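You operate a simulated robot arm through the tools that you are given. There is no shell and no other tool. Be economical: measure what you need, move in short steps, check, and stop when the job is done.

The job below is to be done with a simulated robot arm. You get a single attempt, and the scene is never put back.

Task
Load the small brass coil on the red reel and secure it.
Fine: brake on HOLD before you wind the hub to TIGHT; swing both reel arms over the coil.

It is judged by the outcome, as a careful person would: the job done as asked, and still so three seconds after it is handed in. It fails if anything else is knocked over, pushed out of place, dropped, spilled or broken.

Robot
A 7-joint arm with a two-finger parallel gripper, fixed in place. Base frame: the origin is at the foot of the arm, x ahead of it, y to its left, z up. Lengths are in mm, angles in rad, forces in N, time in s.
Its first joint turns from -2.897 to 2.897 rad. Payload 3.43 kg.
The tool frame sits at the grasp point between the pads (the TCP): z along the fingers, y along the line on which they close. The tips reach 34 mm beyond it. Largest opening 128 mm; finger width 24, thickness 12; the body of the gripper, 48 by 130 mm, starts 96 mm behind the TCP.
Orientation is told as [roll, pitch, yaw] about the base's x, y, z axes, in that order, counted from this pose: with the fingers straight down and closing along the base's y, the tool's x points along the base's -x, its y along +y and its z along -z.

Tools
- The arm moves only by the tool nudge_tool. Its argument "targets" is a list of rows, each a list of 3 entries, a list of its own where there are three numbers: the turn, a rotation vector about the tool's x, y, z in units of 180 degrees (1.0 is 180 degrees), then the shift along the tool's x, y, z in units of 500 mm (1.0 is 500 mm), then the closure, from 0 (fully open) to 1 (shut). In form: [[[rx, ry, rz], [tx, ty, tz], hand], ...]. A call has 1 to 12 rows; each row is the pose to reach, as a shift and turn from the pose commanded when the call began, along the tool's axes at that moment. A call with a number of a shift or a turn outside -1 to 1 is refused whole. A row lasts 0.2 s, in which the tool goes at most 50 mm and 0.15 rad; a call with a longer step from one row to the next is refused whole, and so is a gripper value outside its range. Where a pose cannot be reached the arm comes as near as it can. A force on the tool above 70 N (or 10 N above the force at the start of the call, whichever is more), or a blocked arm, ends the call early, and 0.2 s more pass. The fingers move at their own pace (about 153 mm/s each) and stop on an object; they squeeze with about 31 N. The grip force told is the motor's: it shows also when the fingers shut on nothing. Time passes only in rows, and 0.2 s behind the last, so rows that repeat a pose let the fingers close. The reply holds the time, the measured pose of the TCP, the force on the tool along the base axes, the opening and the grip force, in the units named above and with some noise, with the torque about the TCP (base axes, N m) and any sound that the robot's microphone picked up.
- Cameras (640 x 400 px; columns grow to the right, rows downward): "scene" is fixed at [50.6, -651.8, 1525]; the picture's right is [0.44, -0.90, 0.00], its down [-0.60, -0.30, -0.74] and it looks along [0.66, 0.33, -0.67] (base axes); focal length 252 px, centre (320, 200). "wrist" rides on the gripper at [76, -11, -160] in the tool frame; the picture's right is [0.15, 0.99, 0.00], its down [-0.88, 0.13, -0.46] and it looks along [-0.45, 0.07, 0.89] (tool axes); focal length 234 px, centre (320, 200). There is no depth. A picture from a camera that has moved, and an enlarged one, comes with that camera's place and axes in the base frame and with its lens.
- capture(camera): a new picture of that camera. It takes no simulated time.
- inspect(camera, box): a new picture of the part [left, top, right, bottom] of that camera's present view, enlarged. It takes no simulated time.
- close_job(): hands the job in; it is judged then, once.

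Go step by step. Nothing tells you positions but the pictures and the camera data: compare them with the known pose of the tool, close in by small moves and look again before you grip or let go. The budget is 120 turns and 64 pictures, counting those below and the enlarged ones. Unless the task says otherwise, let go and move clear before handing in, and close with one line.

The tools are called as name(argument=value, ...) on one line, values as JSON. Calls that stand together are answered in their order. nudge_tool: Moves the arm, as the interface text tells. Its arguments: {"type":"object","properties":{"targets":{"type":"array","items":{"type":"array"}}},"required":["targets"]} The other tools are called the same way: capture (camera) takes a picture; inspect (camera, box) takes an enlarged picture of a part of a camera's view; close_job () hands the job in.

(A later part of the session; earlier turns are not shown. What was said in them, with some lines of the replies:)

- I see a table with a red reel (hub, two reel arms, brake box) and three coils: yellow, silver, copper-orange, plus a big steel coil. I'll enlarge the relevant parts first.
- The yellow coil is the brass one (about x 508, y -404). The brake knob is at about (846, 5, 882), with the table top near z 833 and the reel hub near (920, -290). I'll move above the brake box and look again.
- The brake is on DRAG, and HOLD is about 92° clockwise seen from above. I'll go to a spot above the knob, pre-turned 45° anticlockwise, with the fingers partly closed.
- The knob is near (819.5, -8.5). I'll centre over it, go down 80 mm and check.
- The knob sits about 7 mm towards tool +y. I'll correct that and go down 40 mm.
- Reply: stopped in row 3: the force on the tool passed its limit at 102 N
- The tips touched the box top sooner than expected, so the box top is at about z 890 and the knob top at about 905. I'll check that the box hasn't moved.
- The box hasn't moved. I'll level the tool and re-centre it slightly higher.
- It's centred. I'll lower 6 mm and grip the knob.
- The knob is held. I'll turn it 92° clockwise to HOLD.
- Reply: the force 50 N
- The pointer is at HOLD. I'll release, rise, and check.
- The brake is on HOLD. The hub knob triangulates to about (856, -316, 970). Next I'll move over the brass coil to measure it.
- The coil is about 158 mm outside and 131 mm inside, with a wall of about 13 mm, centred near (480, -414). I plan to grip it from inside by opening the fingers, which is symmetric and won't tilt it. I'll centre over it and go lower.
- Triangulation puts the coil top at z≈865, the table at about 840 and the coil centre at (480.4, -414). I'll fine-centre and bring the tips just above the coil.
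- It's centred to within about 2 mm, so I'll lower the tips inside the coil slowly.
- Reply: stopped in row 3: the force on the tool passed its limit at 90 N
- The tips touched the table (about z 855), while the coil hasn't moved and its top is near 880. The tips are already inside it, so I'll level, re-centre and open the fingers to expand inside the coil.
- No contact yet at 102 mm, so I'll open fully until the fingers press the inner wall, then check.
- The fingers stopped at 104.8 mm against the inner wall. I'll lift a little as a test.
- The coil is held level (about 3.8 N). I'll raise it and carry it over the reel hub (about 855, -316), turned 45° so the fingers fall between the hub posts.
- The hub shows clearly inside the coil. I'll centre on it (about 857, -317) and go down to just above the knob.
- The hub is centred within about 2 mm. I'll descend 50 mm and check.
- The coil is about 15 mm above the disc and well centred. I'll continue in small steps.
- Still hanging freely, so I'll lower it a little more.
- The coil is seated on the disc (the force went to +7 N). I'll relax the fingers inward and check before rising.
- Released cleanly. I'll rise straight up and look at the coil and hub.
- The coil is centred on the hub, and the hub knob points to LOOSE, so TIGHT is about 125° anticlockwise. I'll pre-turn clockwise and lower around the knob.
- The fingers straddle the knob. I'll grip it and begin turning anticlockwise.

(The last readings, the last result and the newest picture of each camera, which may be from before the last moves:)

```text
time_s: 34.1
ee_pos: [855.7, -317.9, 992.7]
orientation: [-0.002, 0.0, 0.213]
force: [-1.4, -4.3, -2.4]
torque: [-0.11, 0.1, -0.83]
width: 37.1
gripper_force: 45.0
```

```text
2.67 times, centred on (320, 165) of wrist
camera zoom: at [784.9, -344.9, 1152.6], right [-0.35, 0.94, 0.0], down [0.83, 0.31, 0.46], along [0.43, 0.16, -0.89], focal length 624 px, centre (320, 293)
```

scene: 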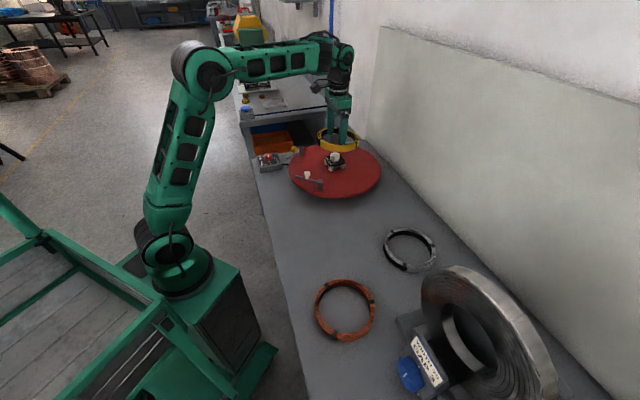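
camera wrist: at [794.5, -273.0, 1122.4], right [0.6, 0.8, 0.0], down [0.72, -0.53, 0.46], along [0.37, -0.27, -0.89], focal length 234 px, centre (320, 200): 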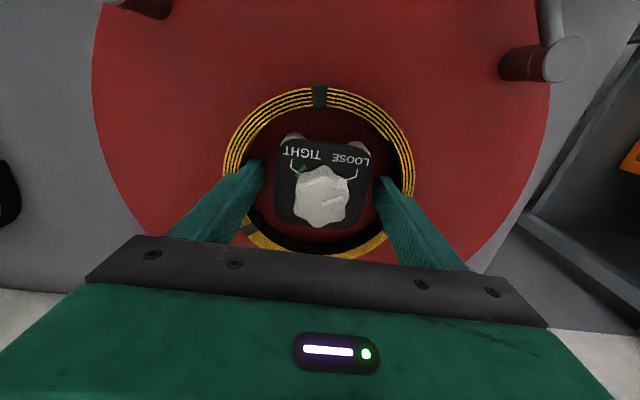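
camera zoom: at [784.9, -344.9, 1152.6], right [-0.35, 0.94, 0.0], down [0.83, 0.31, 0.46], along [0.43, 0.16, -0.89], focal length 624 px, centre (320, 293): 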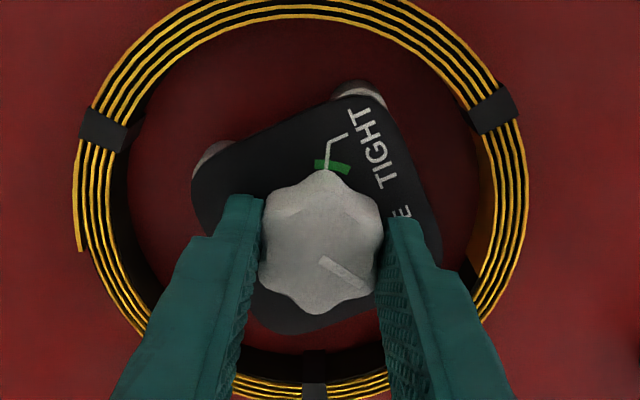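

The fingers slipped round the knob, so anticlockwise is against its stop. Read upright, the dial has LOOSE at 8 o'clock and TIGHT at 4 o'clock, so it winds clockwise over the top, about 235°. I'll turn clockwise from this grip.

nudge_tool(targets=[[[0, 0, 0.04], [0, 0, 0], 1], [[0, 0, 0.08], [0, 0, 0], 1], [[0, 0, 0.12], [0, 0, 0], 1], [[0, 0, 0.16], [0, 0, 0], 1], [[0, 0, 0.2], [0, 0, 0], 1], [[0, 0, 0.24], [0, 0, 0], 1], [[0, 0, 0.28], [0, 0, 0], 1], [[0, 0, 0.32], [0, 0, 0], 1], [[0, 0, 0.36], [0, 0, 0], 1], [[0, 0, 0.4], [0, 0, 0], 1], [[0, 0, 0.44], [0, 0, 0], 1], [[0, 0, 0.48], [0, 0, 0], 1]])

inspect(camera="wrist", box=[200, 90, 440, 240])

```text
time_s: 36.7
ee_pos: [855.5, -318.7, 992.7]
orientation: [-0.001, -0.001, -1.3]
force: [-14.7, -9.1, 3.3]
torque: [-0.44, 0.23, 0.0]
width: 36.8
gripper_force: 44.4
```

```text
2.67 times, centred on (320, 165) of wrist
camera zoom: at [825.4, -248.3, 1152.6], right [0.91, 0.41, 0.0], down [0.36, -0.81, 0.46], along [0.18, -0.42, -0.89], focal length 624 px, centre (320, 293)
```

zoom: 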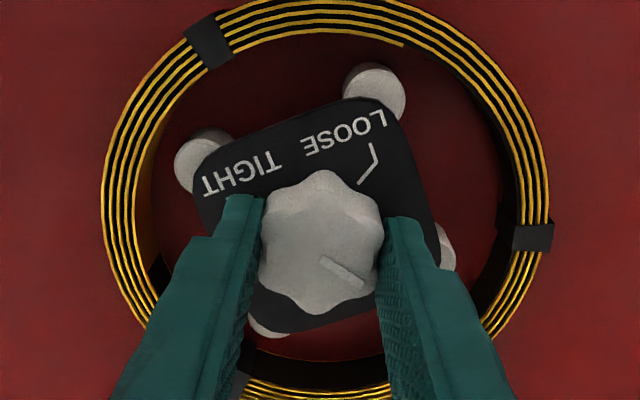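

The knob turned with the gripper and the posts are spreading. I'll release, turn back 120° (the knob has 60° symmetry) and regrip.

nudge_tool(targets=[[[0, 0, 0], [0, 0, 0], 0.5], [[0, 0, 0], [0, 0, 0], 0.5], [[0, 0, -0.0467], [0, 0, 0], 0.5], [[0, 0, -0.0934], [0, 0, 0], 0.5], [[0, 0, -0.14], [0, 0, 0], 0.5], [[0, 0, -0.1867], [0, 0, 0], 0.5], [[0, 0, -0.2334], [0, 0, 0], 0.5], [[0, 0, -0.28], [0, 0, 0], 0.5], [[0, 0, -0.3267], [0, 0, 0], 0.5], [[0, 0, -0.3734], [0, 0, 0], 0.5], [[0, 0, -0.42], [0, 0, 0], 0.5], [[0, 0, -0.4667], [0, 0, 0], 0.5]])

nudge_tool(targets=[[[0, 0, -0.0467], [0, 0, 0], 0.5], [[0, 0, -0.0934], [0, 0, 0], 0.5], [[0, 0, -0.14], [0, 0, 0], 0.5], [[0, 0, -0.1867], [0, 0, 0], 0.5], [[0, 0, -0.2], [0, 0, 0], 0.5], [[0, 0, -0.2], [0, 0, 0], 0.5], [[0, 0, -0.2], [0, 0, 0], 1], [[0, 0, -0.2], [0, 0, 0], 1], [[0, 0, -0.2], [0, 0, 0], 1]])

inspect(camera="wrist", box=[200, 90, 440, 240])

```text
time_s: 39.3
ee_pos: [856.4, -317.6, 992.6]
orientation: [0.002, 0.0, 0.171]
force: [-0.1, -0.5, 0.5]
torque: [0.03, -0.01, 0.02]
width: 64.2
gripper_force: 0.1
```

```text
time_s: 41.3
ee_pos: [856.7, -317.5, 992.2]
orientation: [0.004, 0.0, 0.798]
force: [-8.6, 6.1, -1.6]
torque: [-0.3, -0.05, 0.02]
width: 37.6
gripper_force: 44.2
```

```text
2.67 times, centred on (320, 165) of wrist
camera zoom: at [811.6, -380.0, 1151.9], right [-0.81, 0.59, 0.0], down [0.52, 0.72, 0.46], along [0.27, 0.37, -0.89], focal length 624 px, centre (320, 293)
```

zoom: 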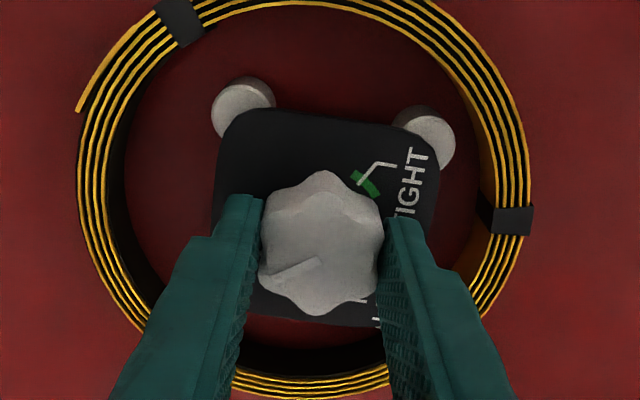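

Regripped. I'll turn another 120° clockwise and look.

nudge_tool(targets=[[[0, 0, 0.042], [0, 0, 0], 1], [[0, 0, 0.084], [0, 0, 0], 1], [[0, 0, 0.126], [0, 0, 0], 1], [[0, 0, 0.168], [0, 0, 0], 1], [[0, 0, 0.21], [0, 0, 0], 1], [[0, 0, 0.252], [0, 0, 0], 1], [[0, 0, 0.294], [0, 0, 0], 1], [[0, 0, 0.333], [0, 0, 0], 1]])

nudge_tool(targets=[[[0, 0, 0.042], [0, 0, 0], 1], [[0, 0, 0.084], [0, 0, 0], 1], [[0, 0, 0.126], [0, 0, 0], 1], [[0, 0, 0.168], [0, 0, 0], 1], [[0, 0, 0.21], [0, 0, 0], 1], [[0, 0, 0.252], [0, 0, 0], 1], [[0, 0, 0.294], [0, 0, 0], 1], [[0, 0, 0.333], [0, 0, 0], 1]])

inspect(camera="wrist", box=[200, 90, 440, 240])

```text
time_s: 43.1
ee_pos: [856.0, -318.8, 990.7]
orientation: [-0.001, 0.001, -0.251]
force: [-5.6, 3.4, -4.2]
torque: [-0.58, -0.29, 0.03]
width: 37.6
gripper_force: 45.2
```

```text
time_s: 44.9
ee_pos: [854.9, -318.7, 992.0]
orientation: [-0.002, 0.0, -1.299]
force: [-13.7, -5.1, -12.1]
torque: [0.4, -0.06, 0.0]
width: 37.6
gripper_force: 45.2
```

```text
2.67 times, centred on (320, 165) of wrist
camera zoom: at [825.3, -248.4, 1152.1], right [0.91, 0.41, 0.0], down [0.36, -0.81, 0.45], along [0.18, -0.42, -0.89], focal length 624 px, centre (320, 293)
```

zoom: 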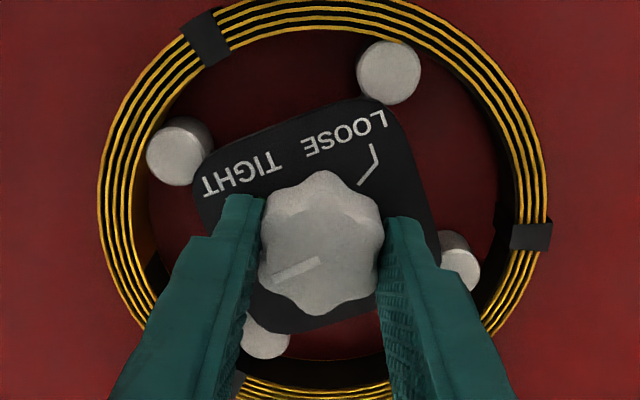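

The posts are nearly at the coil's inner wall, with about 30° left. I'll continue carefully.

nudge_tool(targets=[[[0, 0, 0.04], [0, 0, 0], 1], [[0, 0, 0.08], [0, 0, 0], 1], [[0, 0, 0.12], [0, 0, 0], 1], [[0, 0, 0.15], [0, 0, 0], 1], [[0, 0, 0.15], [0, 0, 0], 1]])

inspect(camera="wrist", box=[200, 90, 440, 240])

```text
time_s: 46.1
ee_pos: [856.2, -319.5, 991.7]
orientation: [-0.001, 0.001, -1.767]
force: [-24.5, -4.0, -17.2]
torque: [-0.35, 0.11, 0.02]
width: 37.7
gripper_force: 44.7
```

```text
2.67 times, centred on (320, 165) of wrist
camera zoom: at [860.3, -241.8, 1152.0], right [1.0, -0.05, 0.0], down [-0.04, -0.89, 0.46], along [-0.03, -0.46, -0.89], focal length 624 px, centre (320, 293)
```

zoom: 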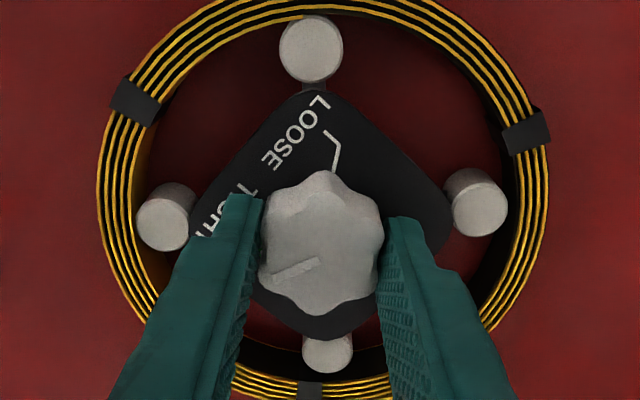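

About 5° remains, so I'll turn a touch more and then release to read the pointer.

nudge_tool(targets=[[[0, 0, 0.02], [0, 0, 0], 1], [[0, 0, 0.035], [0, 0, 0], 1], [[0, 0, 0.035], [0, 0, 0], 1]])

nudge_tool(targets=[[[0, 0, 0], [0, 0, 0], 0.5], [[0, 0, 0], [0, 0, 0], 0.5], [[0, 0, -0.03], [0, 0, -0.03], 0.5], [[0, 0, -0.07], [0, 0, -0.08], 0.5], [[0, 0, -0.11], [0, 0, -0.14], 0.5], [[0, 0, -0.15], [0, 0, -0.2], 0.5], [[0, 0, -0.19], [0, 0, -0.2], 0.5], [[0, 0, -0.23], [0, 0, -0.2], 0.5], [[0, 0, -0.27], [0, 0, -0.2], 0.5], [[0, 0, -0.31], [0, 0, -0.2], 0.5], [[0, 0, -0.35], [0, 0, -0.2], 0.5], [[0, 0, -0.35], [0, 0, -0.2], 0.5]])

inspect(camera="wrist", box=[200, 60, 440, 210])

```text
time_s: 46.9
ee_pos: [853.9, -319.3, 991.7]
orientation: [-0.003, 0.002, -1.878]
force: [-37.5, -4.0, -19.1]
torque: [-0.33, 0.51, 0.03]
width: 37.8
gripper_force: 44.6
```

```text
time_s: 49.5
ee_pos: [858.2, -318.9, 1092.4]
orientation: [0.0, -0.001, -0.773]
force: [0.3, 0.1, -0.2]
torque: [0.01, 0.01, -0.02]
width: 64.4
gripper_force: 0.0
```

```text
2.67 times, centred on (320, 135) of wrist
camera zoom: at [796.0, -273.2, 1252.7], right [0.59, 0.81, 0.0], down [0.72, -0.52, 0.46], along [0.37, -0.27, -0.89], focal length 624 px, centre (320, 373)
```

zoom: 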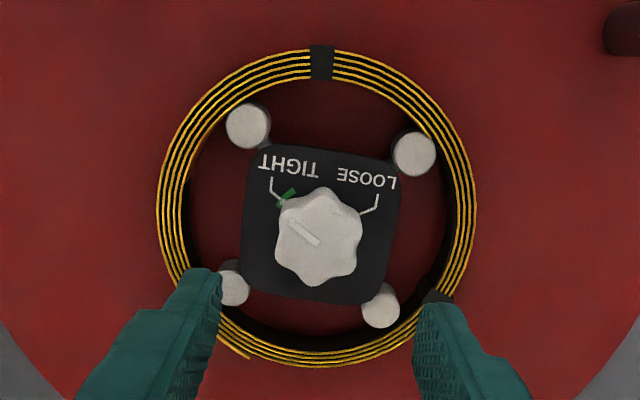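

The pointer sits at TIGHT. I'll take a closer look to confirm that and the post contact, and to map the reel arms.

inspect(camera="wrist", box=[270, 100, 370, 180])

capture(camera="wrist")

inspect(camera="scene", box=[280, 130, 390, 205])

```text
5.00 times, centred on (320, 140) of wrist
camera zoom: at [796.0, -273.2, 1252.7], right [0.59, 0.81, 0.0], down [0.72, -0.52, 0.46], along [0.37, -0.27, -0.89], focal length 1171 px, centre (320, 500)
```

zoom: 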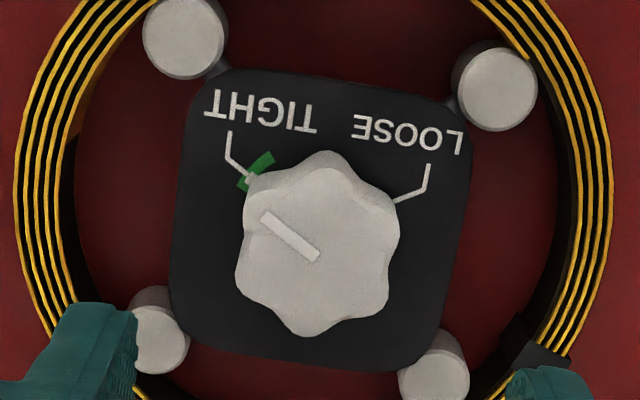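

```text
16 pictures are left
camera wrist: at [796.0, -273.2, 1252.7], right [0.59, 0.81, 0.0], down [0.72, -0.52, 0.46], along [0.37, -0.27, -0.89], focal length 234 px, centre (320, 200)
```

wrist: 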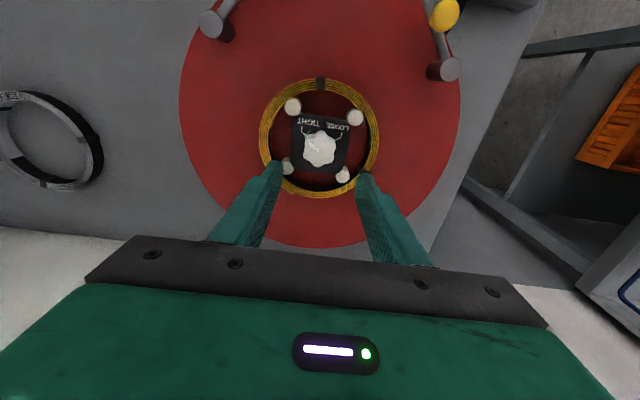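

```text
5.33 times, centred on (335, 168) of scene
camera zoom: at [50.6, -651.8, 1525.0], right [0.44, -0.9, 0.0], down [-0.6, -0.3, -0.74], along [0.66, 0.33, -0.67], focal length 1343 px, centre (240, 373)
```

zoom: 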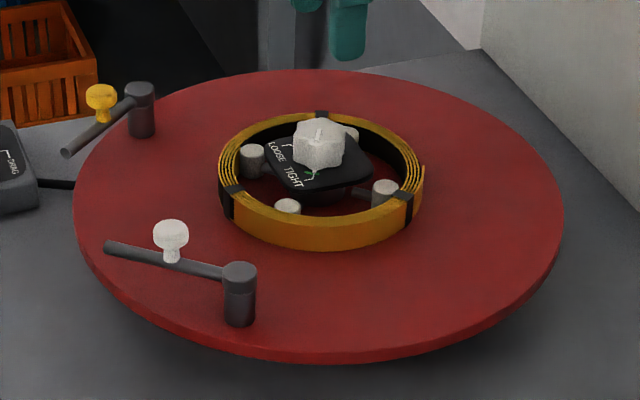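

The hub is at TIGHT with its posts spread. Next is the white reel arm: pivot at about (692, -331), handle at about (689, -280). I'll move above that handle.

nudge_tool(targets=[[[0, 0, -0.0441], [0.027, -0.0164, 0], 0.6], [[0, 0, -0.0882], [0.054, -0.0327, 0], 0.6], [[0, 0, -0.1323], [0.081, -0.049, 0], 0.6], [[0, 0, -0.1764], [0.108, -0.0655, 0], 0.6], [[0, 0, -0.2205], [0.135, -0.082, 0], 0.6], [[0, 0, -0.2646], [0.162, -0.098, 0], 0.6], [[0, 0, -0.3087], [0.188, -0.1145, 0], 0.6], [[0, 0, -0.3528], [0.215, -0.131, 0], 0.6], [[0, 0, -0.3969], [0.242, -0.147, 0], 0.6], [[0, 0, -0.441], [0.269, -0.1636, 0], 0.6], [[0, 0, -0.485], [0.296, -0.18, 0], 0.6], [[0, 0, -0.485], [0.296, -0.18, 0], 0.6]])

capture(camera="wrist")

```text
time_s: 52.1
ee_pos: [689.5, -278.5, 1091.5]
orientation: [0.002, -0.001, 0.747]
force: [-0.2, 1.0, -0.3]
torque: [0.0, 0.03, 0.02]
width: 51.2
gripper_force: 0.1
```

```text
14 pictures are left
camera wrist: at [642.1, -337.0, 1251.8], right [-0.78, 0.62, 0.0], down [0.56, 0.69, 0.46], along [0.28, 0.36, -0.89], focal length 234 px, centre (320, 200)
```

wrist: 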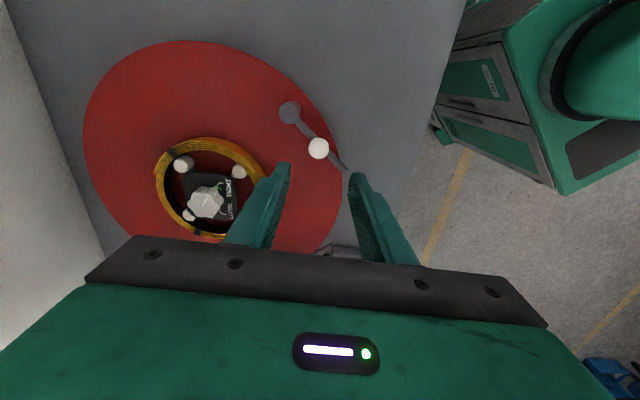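

The white handle is at about (685, -284). I'll centre on it and lower around it.

nudge_tool(targets=[[[0, 0, 0], [0.014, -0.002, 0.05], 0.6], [[0, 0, 0], [0.014, -0.002, 0.11], 0.6], [[0, 0, 0], [0.014, -0.002, 0.16], 0.6], [[0, 0, 0], [0.014, -0.002, 0.16], 0.6]])

inspect(camera="wrist", box=[200, 90, 440, 240])

inspect(camera="scene", box=[270, 140, 350, 200])

```text
time_s: 53.1
ee_pos: [684.0, -284.1, 1009.9]
orientation: [-0.001, 0.0, 0.746]
force: [0.7, 0.2, 0.1]
torque: [0.02, 0.04, 0.01]
width: 51.5
gripper_force: 0.1
```

```text
2.67 times, centred on (320, 165) of wrist
camera zoom: at [636.4, -343.8, 1170.3], right [-0.78, 0.63, 0.0], down [0.56, 0.69, 0.46], along [0.28, 0.36, -0.89], focal length 624 px, centre (320, 293)
```

zoom: 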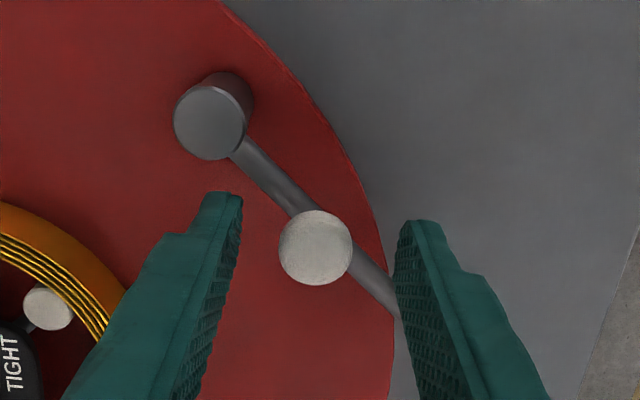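

```text
6.67 times, centred on (310, 170) of scene
camera zoom: at [50.6, -651.8, 1525.0], right [0.44, -0.9, 0.0], down [-0.6, -0.3, -0.74], along [0.66, 0.33, -0.67], focal length 1679 px, centre (387, 400)
```

zoom: 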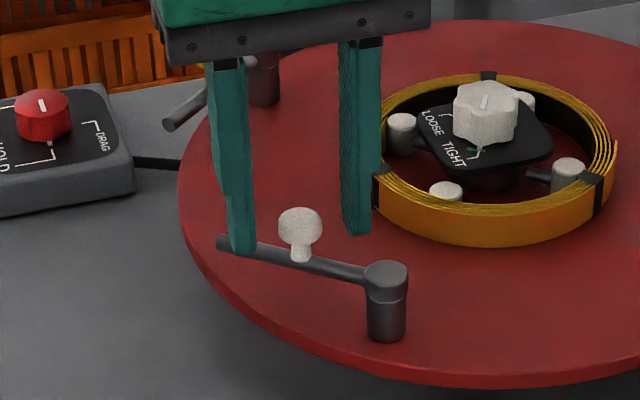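

The handle is between the fingers. I'll lower slightly and grip it.

nudge_tool(targets=[[[0, 0, 0], [0, -0.003, 0.007], 0.6], [[0, 0, 0], [0, -0.003, 0.007], 0.8], [[0, 0, 0], [0, -0.003, 0.007], 1], [[0, 0, 0], [0, -0.003, 0.007], 1]])

```text
time_s: 54.1
ee_pos: [684.1, -285.0, 1007.9]
orientation: [0.002, -0.001, 0.747]
force: [-0.5, 1.5, -1.0]
torque: [0.09, -0.02, -0.02]
width: 23.1
gripper_force: 45.2
```

The handle is gripped at 23 mm. I'll swing the first half of the arc clockwise about the pivot.

nudge_tool(targets=[[[0, 0, 0.0454], [-0.0102, -0.0091, 0], 1], [[0, 0, 0.0909], [-0.0189, -0.0195, 0], 1], [[0, 0, 0.1363], [-0.026, -0.0311, 0], 1], [[0, 0, 0.1818], [-0.0314, -0.0436, 0], 1], [[0, 0, 0.2272], [-0.035, -0.0567, 0], 1], [[0, 0, 0.2726], [-0.0367, -0.0702, 0], 1]])

capture(camera="wrist")

```text
time_s: 55.5
ee_pos: [723.2, -296.9, 1007.4]
orientation: [0.0, 0.001, -0.11]
force: [9.8, 10.9, -16.0]
torque: [0.32, -0.3, 0.02]
width: 23.0
gripper_force: 45.5
```

```text
11 pictures are left
camera wrist: at [646.8, -300.1, 1168.0], right [-0.04, 1.0, 0.0], down [0.89, 0.03, 0.45], along [0.45, 0.02, -0.89], focal length 234 px, centre (320, 200)
```

wrist: 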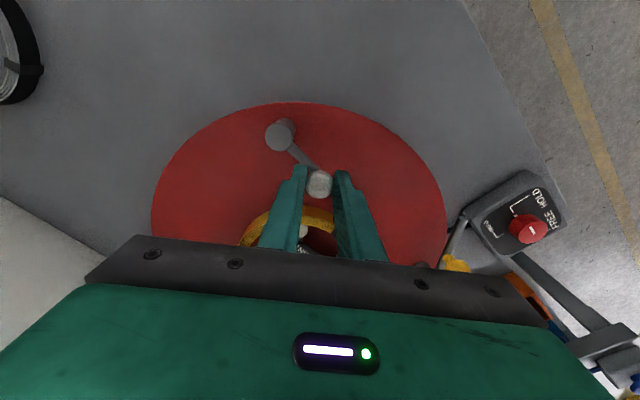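

The arm follows. I'll swing the second half towards the hub.

nudge_tool(targets=[[[0, 0, 0.0454], [-0.0111, -0.0091, 0], 1], [[0, 0, 0.0909], [-0.0202, -0.0196, 0], 1], [[0, 0, 0.1363], [-0.0275, -0.0312, 0], 1], [[0, 0, 0.1818], [-0.0332, -0.0437, 0], 1], [[0, 0, 0.2272], [-0.0369, -0.0568, 0], 1], [[0, 0, 0.2272], [-0.0369, -0.0568, 0], 1]])

inspect(camera="scene", box=[280, 130, 390, 205])

```text
time_s: 56.9
ee_pos: [739.4, -326.7, 1009.5]
orientation: [-0.002, 0.001, -0.821]
force: [25.6, 12.1, -28.6]
torque: [0.4, -0.61, 0.01]
width: 23.1
gripper_force: 45.5
```

```text
5.33 times, centred on (335, 168) of scene
camera zoom: at [50.6, -651.8, 1525.0], right [0.44, -0.9, 0.0], down [-0.6, -0.3, -0.74], along [0.66, 0.33, -0.67], focal length 1343 px, centre (240, 373)
```

zoom: 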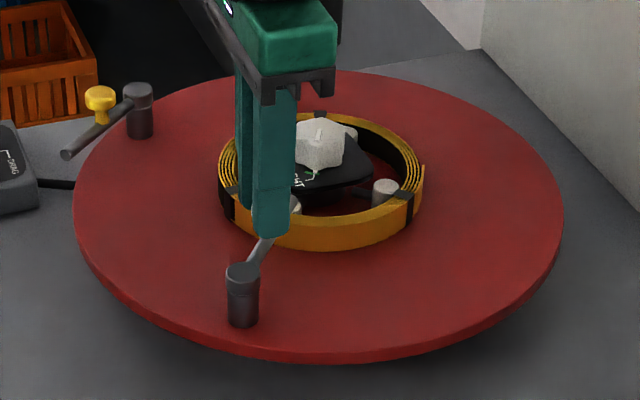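

The white arm now points over the coil. I'll release it, rise clear and check.

nudge_tool(targets=[[[0, 0, 0], [0, 0, 0], 0.6], [[0, 0, 0], [0, 0, 0], 0.6], [[0, 0, 0], [0, 0, -0.04], 0.6], [[0, 0, 0], [0, 0, -0.1], 0.6], [[0, 0, 0], [0, 0, -0.17], 0.6], [[0, 0, 0], [0, 0, -0.17], 0.6]])

capture(camera="wrist")

```text
time_s: 58.3
ee_pos: [738.5, -327.0, 1096.1]
orientation: [-0.002, 0.0, -0.822]
force: [-0.2, 0.3, 0.4]
torque: [0.01, 0.01, -0.03]
width: 51.0
gripper_force: 0.0
```

```text
9 pictures are left
camera wrist: at [679.0, -279.0, 1255.7], right [0.63, 0.78, 0.0], down [0.69, -0.56, 0.46], along [0.35, -0.28, -0.89], focal length 234 px, centre (320, 200)
```

wrist: 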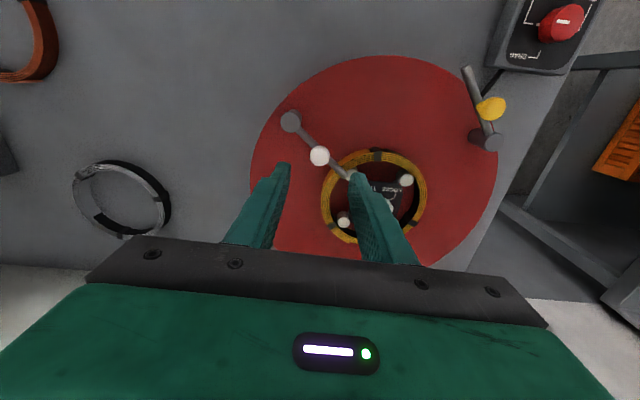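

The white arm lies over the coil. Next is the yellow arm: pivot at about (864, -156), handle at about (814, -151). I'll move above its handle.

nudge_tool(targets=[[[0, 0, 0], [0.0307, 0.0704, 0], 0.6], [[0, 0, 0], [0.0614, 0.1407, 0], 0.6], [[0, 0, 0], [0.0922, 0.2111, 0], 0.6], [[0, 0, 0], [0.1229, 0.2814, 0], 0.6], [[0, 0, 0], [0.1536, 0.3518, 0], 0.6], [[0, 0, 0], [0.1536, 0.3518, 0], 0.6], [[0, 0, 0], [0.1536, 0.3518, 0], 0.6]])

capture(camera="wrist")

```text
time_s: 59.9
ee_pos: [810.8, -153.5, 1095.6]
orientation: [0.0, 0.0, -0.824]
force: [-0.7, 0.1, 0.1]
torque: [0.01, 0.03, -0.02]
width: 51.3
gripper_force: 0.2
```

```text
8 pictures are left
camera wrist: at [752.5, -105.2, 1255.7], right [0.63, 0.78, 0.0], down [0.69, -0.56, 0.46], along [0.35, -0.29, -0.89], focal length 234 px, centre (320, 200)
```

wrist: 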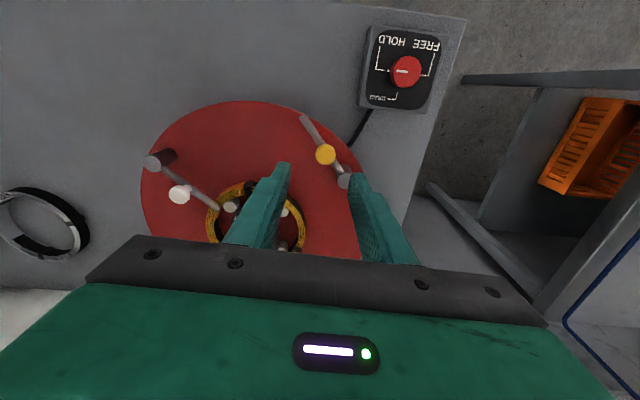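

I'll centre on the yellow handle and lower around it.

nudge_tool(targets=[[[0, 0, 0], [0.002, 0.013, 0.05], 0.6], [[0, 0, 0], [0.002, 0.013, 0.11], 0.6], [[0, 0, 0], [0.002, 0.013, 0.172], 0.6], [[0, 0, 0], [0.002, 0.013, 0.172], 0.6], [[0, 0, 0], [0.002, 0.013, 0.172], 0.6]])

inspect(camera="wrist", box=[200, 90, 440, 240])

```text
time_s: 61.1
ee_pos: [818.6, -147.0, 1008.4]
orientation: [0.0, -0.001, -0.824]
force: [0.3, -0.7, 0.4]
torque: [-0.01, 0.01, -0.01]
width: 51.0
gripper_force: 0.1
```

```text
2.67 times, centred on (320, 165) of wrist
camera zoom: at [759.6, -99.9, 1169.1], right [0.63, 0.78, 0.0], down [0.69, -0.56, 0.46], along [0.35, -0.29, -0.89], focal length 624 px, centre (320, 293)
```

zoom: 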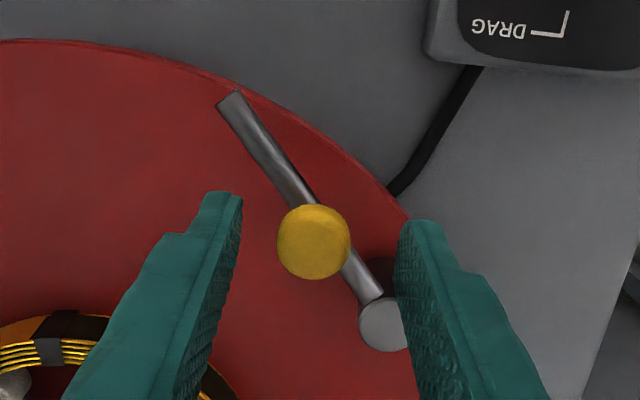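

nudge_tool(targets=[[[0, 0, 0], [0, -0.004, 0.002], 0.7], [[0, 0, 0], [0, -0.004, 0.002], 0.85], [[0, 0, 0], [0, -0.004, 0.002], 1], [[0, 0, 0], [0, -0.004, 0.002], 1]])

```text
time_s: 62.1
ee_pos: [817.0, -150.0, 1007.1]
orientation: [-0.001, 0.001, -0.825]
force: [-0.4, 0.6, -0.3]
torque: [0.03, 0.0, 0.0]
width: 23.0
gripper_force: 45.3
```

The yellow handle is gripped. I'll swing the first half anticlockwise about its pivot.

nudge_tool(targets=[[[0, 0, -0.0435], [-0.0097, -0.0097, 0], 1], [[0, 0, -0.087], [-0.0205, -0.0179, 0], 1], [[0, 0, -0.1305], [-0.0323, -0.0246, 0], 1], [[0, 0, -0.174], [-0.045, -0.0296, 0], 1], [[0, 0, -0.2175], [-0.0582, -0.0329, 0], 1], [[0, 0, -0.261], [-0.0717, -0.0343, 0], 1]])

```text
time_s: 63.5
ee_pos: [828.7, -187.1, 1008.9]
orientation: [-0.001, -0.003, 0.002]
force: [5.6, 4.4, 21.8]
torque: [0.13, -0.06, -0.04]
width: 23.0
gripper_force: 45.1
```

The forces are low, so I'll finish the swing.

nudge_tool(targets=[[[0, 0, -0.0435], [-0.0096, -0.0097, 0], 1], [[0, 0, -0.087], [-0.0203, -0.018, 0], 1], [[0, 0, -0.1305], [-0.0321, -0.0247, 0], 1], [[0, 0, -0.174], [-0.0448, -0.0298, 0], 1], [[0, 0, -0.2175], [-0.058, -0.0331, 0], 1], [[0, 0, -0.261], [-0.0715, -0.0346, 0], 1], [[0, 0, -0.261], [-0.0715, -0.0346, 0], 1]])

inspect(camera="scene", box=[280, 130, 390, 205])

```text
time_s: 65.1
ee_pos: [862.3, -204.5, 1007.1]
orientation: [0.003, 0.002, 0.819]
force: [-7.9, 4.5, 27.2]
torque: [-0.21, 0.57, 0.02]
width: 22.8
gripper_force: 44.7
```

```text
5.33 times, centred on (335, 168) of scene
camera zoom: at [50.6, -651.8, 1525.0], right [0.44, -0.9, 0.0], down [-0.6, -0.3, -0.74], along [0.66, 0.33, -0.67], focal length 1343 px, centre (240, 373)
```

zoom: 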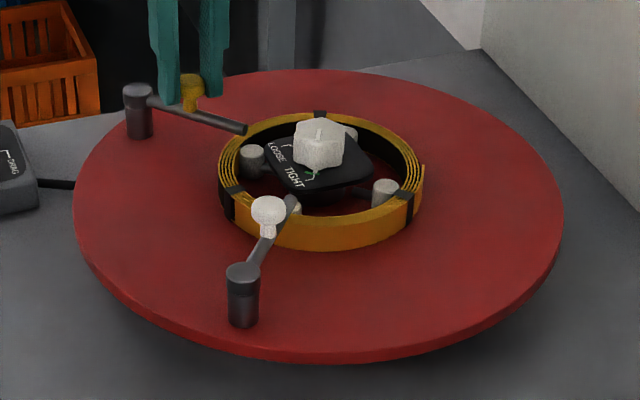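

The yellow arm has reached the coil. I'll release it, rise and check from above.

nudge_tool(targets=[[[0, 0, 0], [0, 0, 0], 0.6], [[0, 0, 0], [0, 0, 0], 0.6], [[0, 0, 0], [0, 0, -0.04], 0.6], [[0, 0, 0], [0, 0, -0.1], 0.6], [[0, 0, 0], [0.02, 0.02, -0.17], 0.6], [[0, 0, 0], [0.04, 0.05, -0.24], 0.6], [[0, 0, 0], [0.04, 0.05, -0.24], 0.6]])

capture(camera="wrist")

```text
time_s: 66.7
ee_pos: [832.1, -203.8, 1129.5]
orientation: [0.001, 0.0, 0.815]
force: [-0.5, -0.4, 0.1]
torque: [0.04, 0.01, 0.0]
width: 51.3
gripper_force: 0.0
```

```text
5 pictures are left
camera wrist: at [789.5, -266.5, 1288.9], right [-0.82, 0.57, 0.0], down [0.51, 0.73, 0.46], along [0.26, 0.37, -0.89], focal length 234 px, centre (320, 200)
```

wrist: 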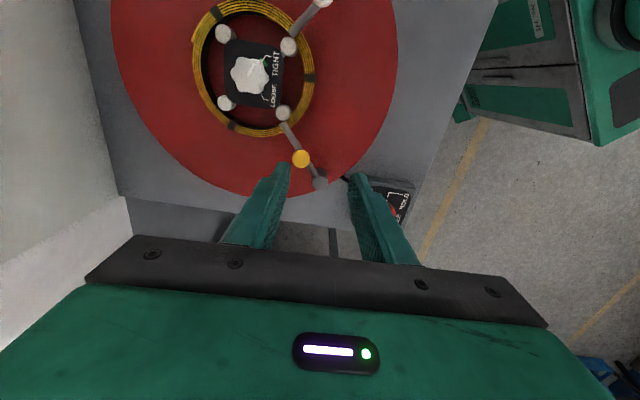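

inspect(camera="wrist", box=[180, 0, 350, 200])

inspect(camera="scene", box=[240, 120, 400, 220])

```text
2.00 times, centred on (265, 100) of wrist
camera zoom: at [789.5, -266.5, 1288.9], right [-0.82, 0.57, 0.0], down [0.51, 0.73, 0.46], along [0.26, 0.37, -0.89], focal length 468 px, centre (430, 400)
```

zoom: 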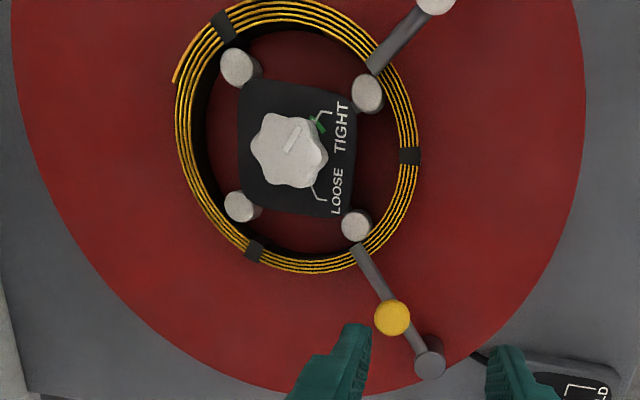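

```text
4.00 times, centred on (320, 170) of scene
camera zoom: at [50.6, -651.8, 1525.0], right [0.44, -0.9, 0.0], down [-0.6, -0.3, -0.74], along [0.66, 0.33, -0.67], focal length 1007 px, centre (320, 320)
```

zoom: 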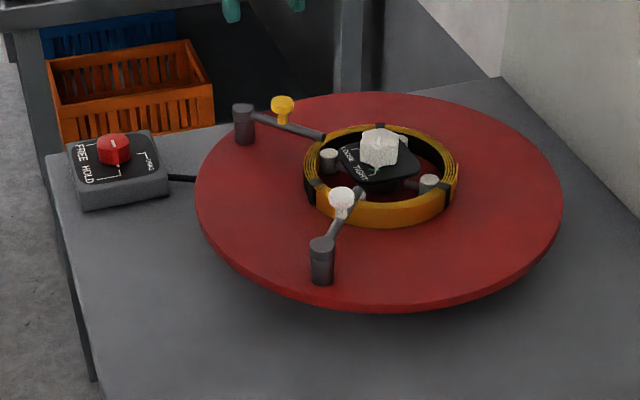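

Seen from above, the coil is on the hub with the knob at TIGHT and the brake on HOLD. Both arms lie across the coil rim and the gripper is clear, so I'll hand it in.

close_job()

```text
The job is handed in.
```

The brass coil is on the red reel: brake set to HOLD first, hub then wound to TIGHT, both reel arms swung over the coil, and nothing else moved.
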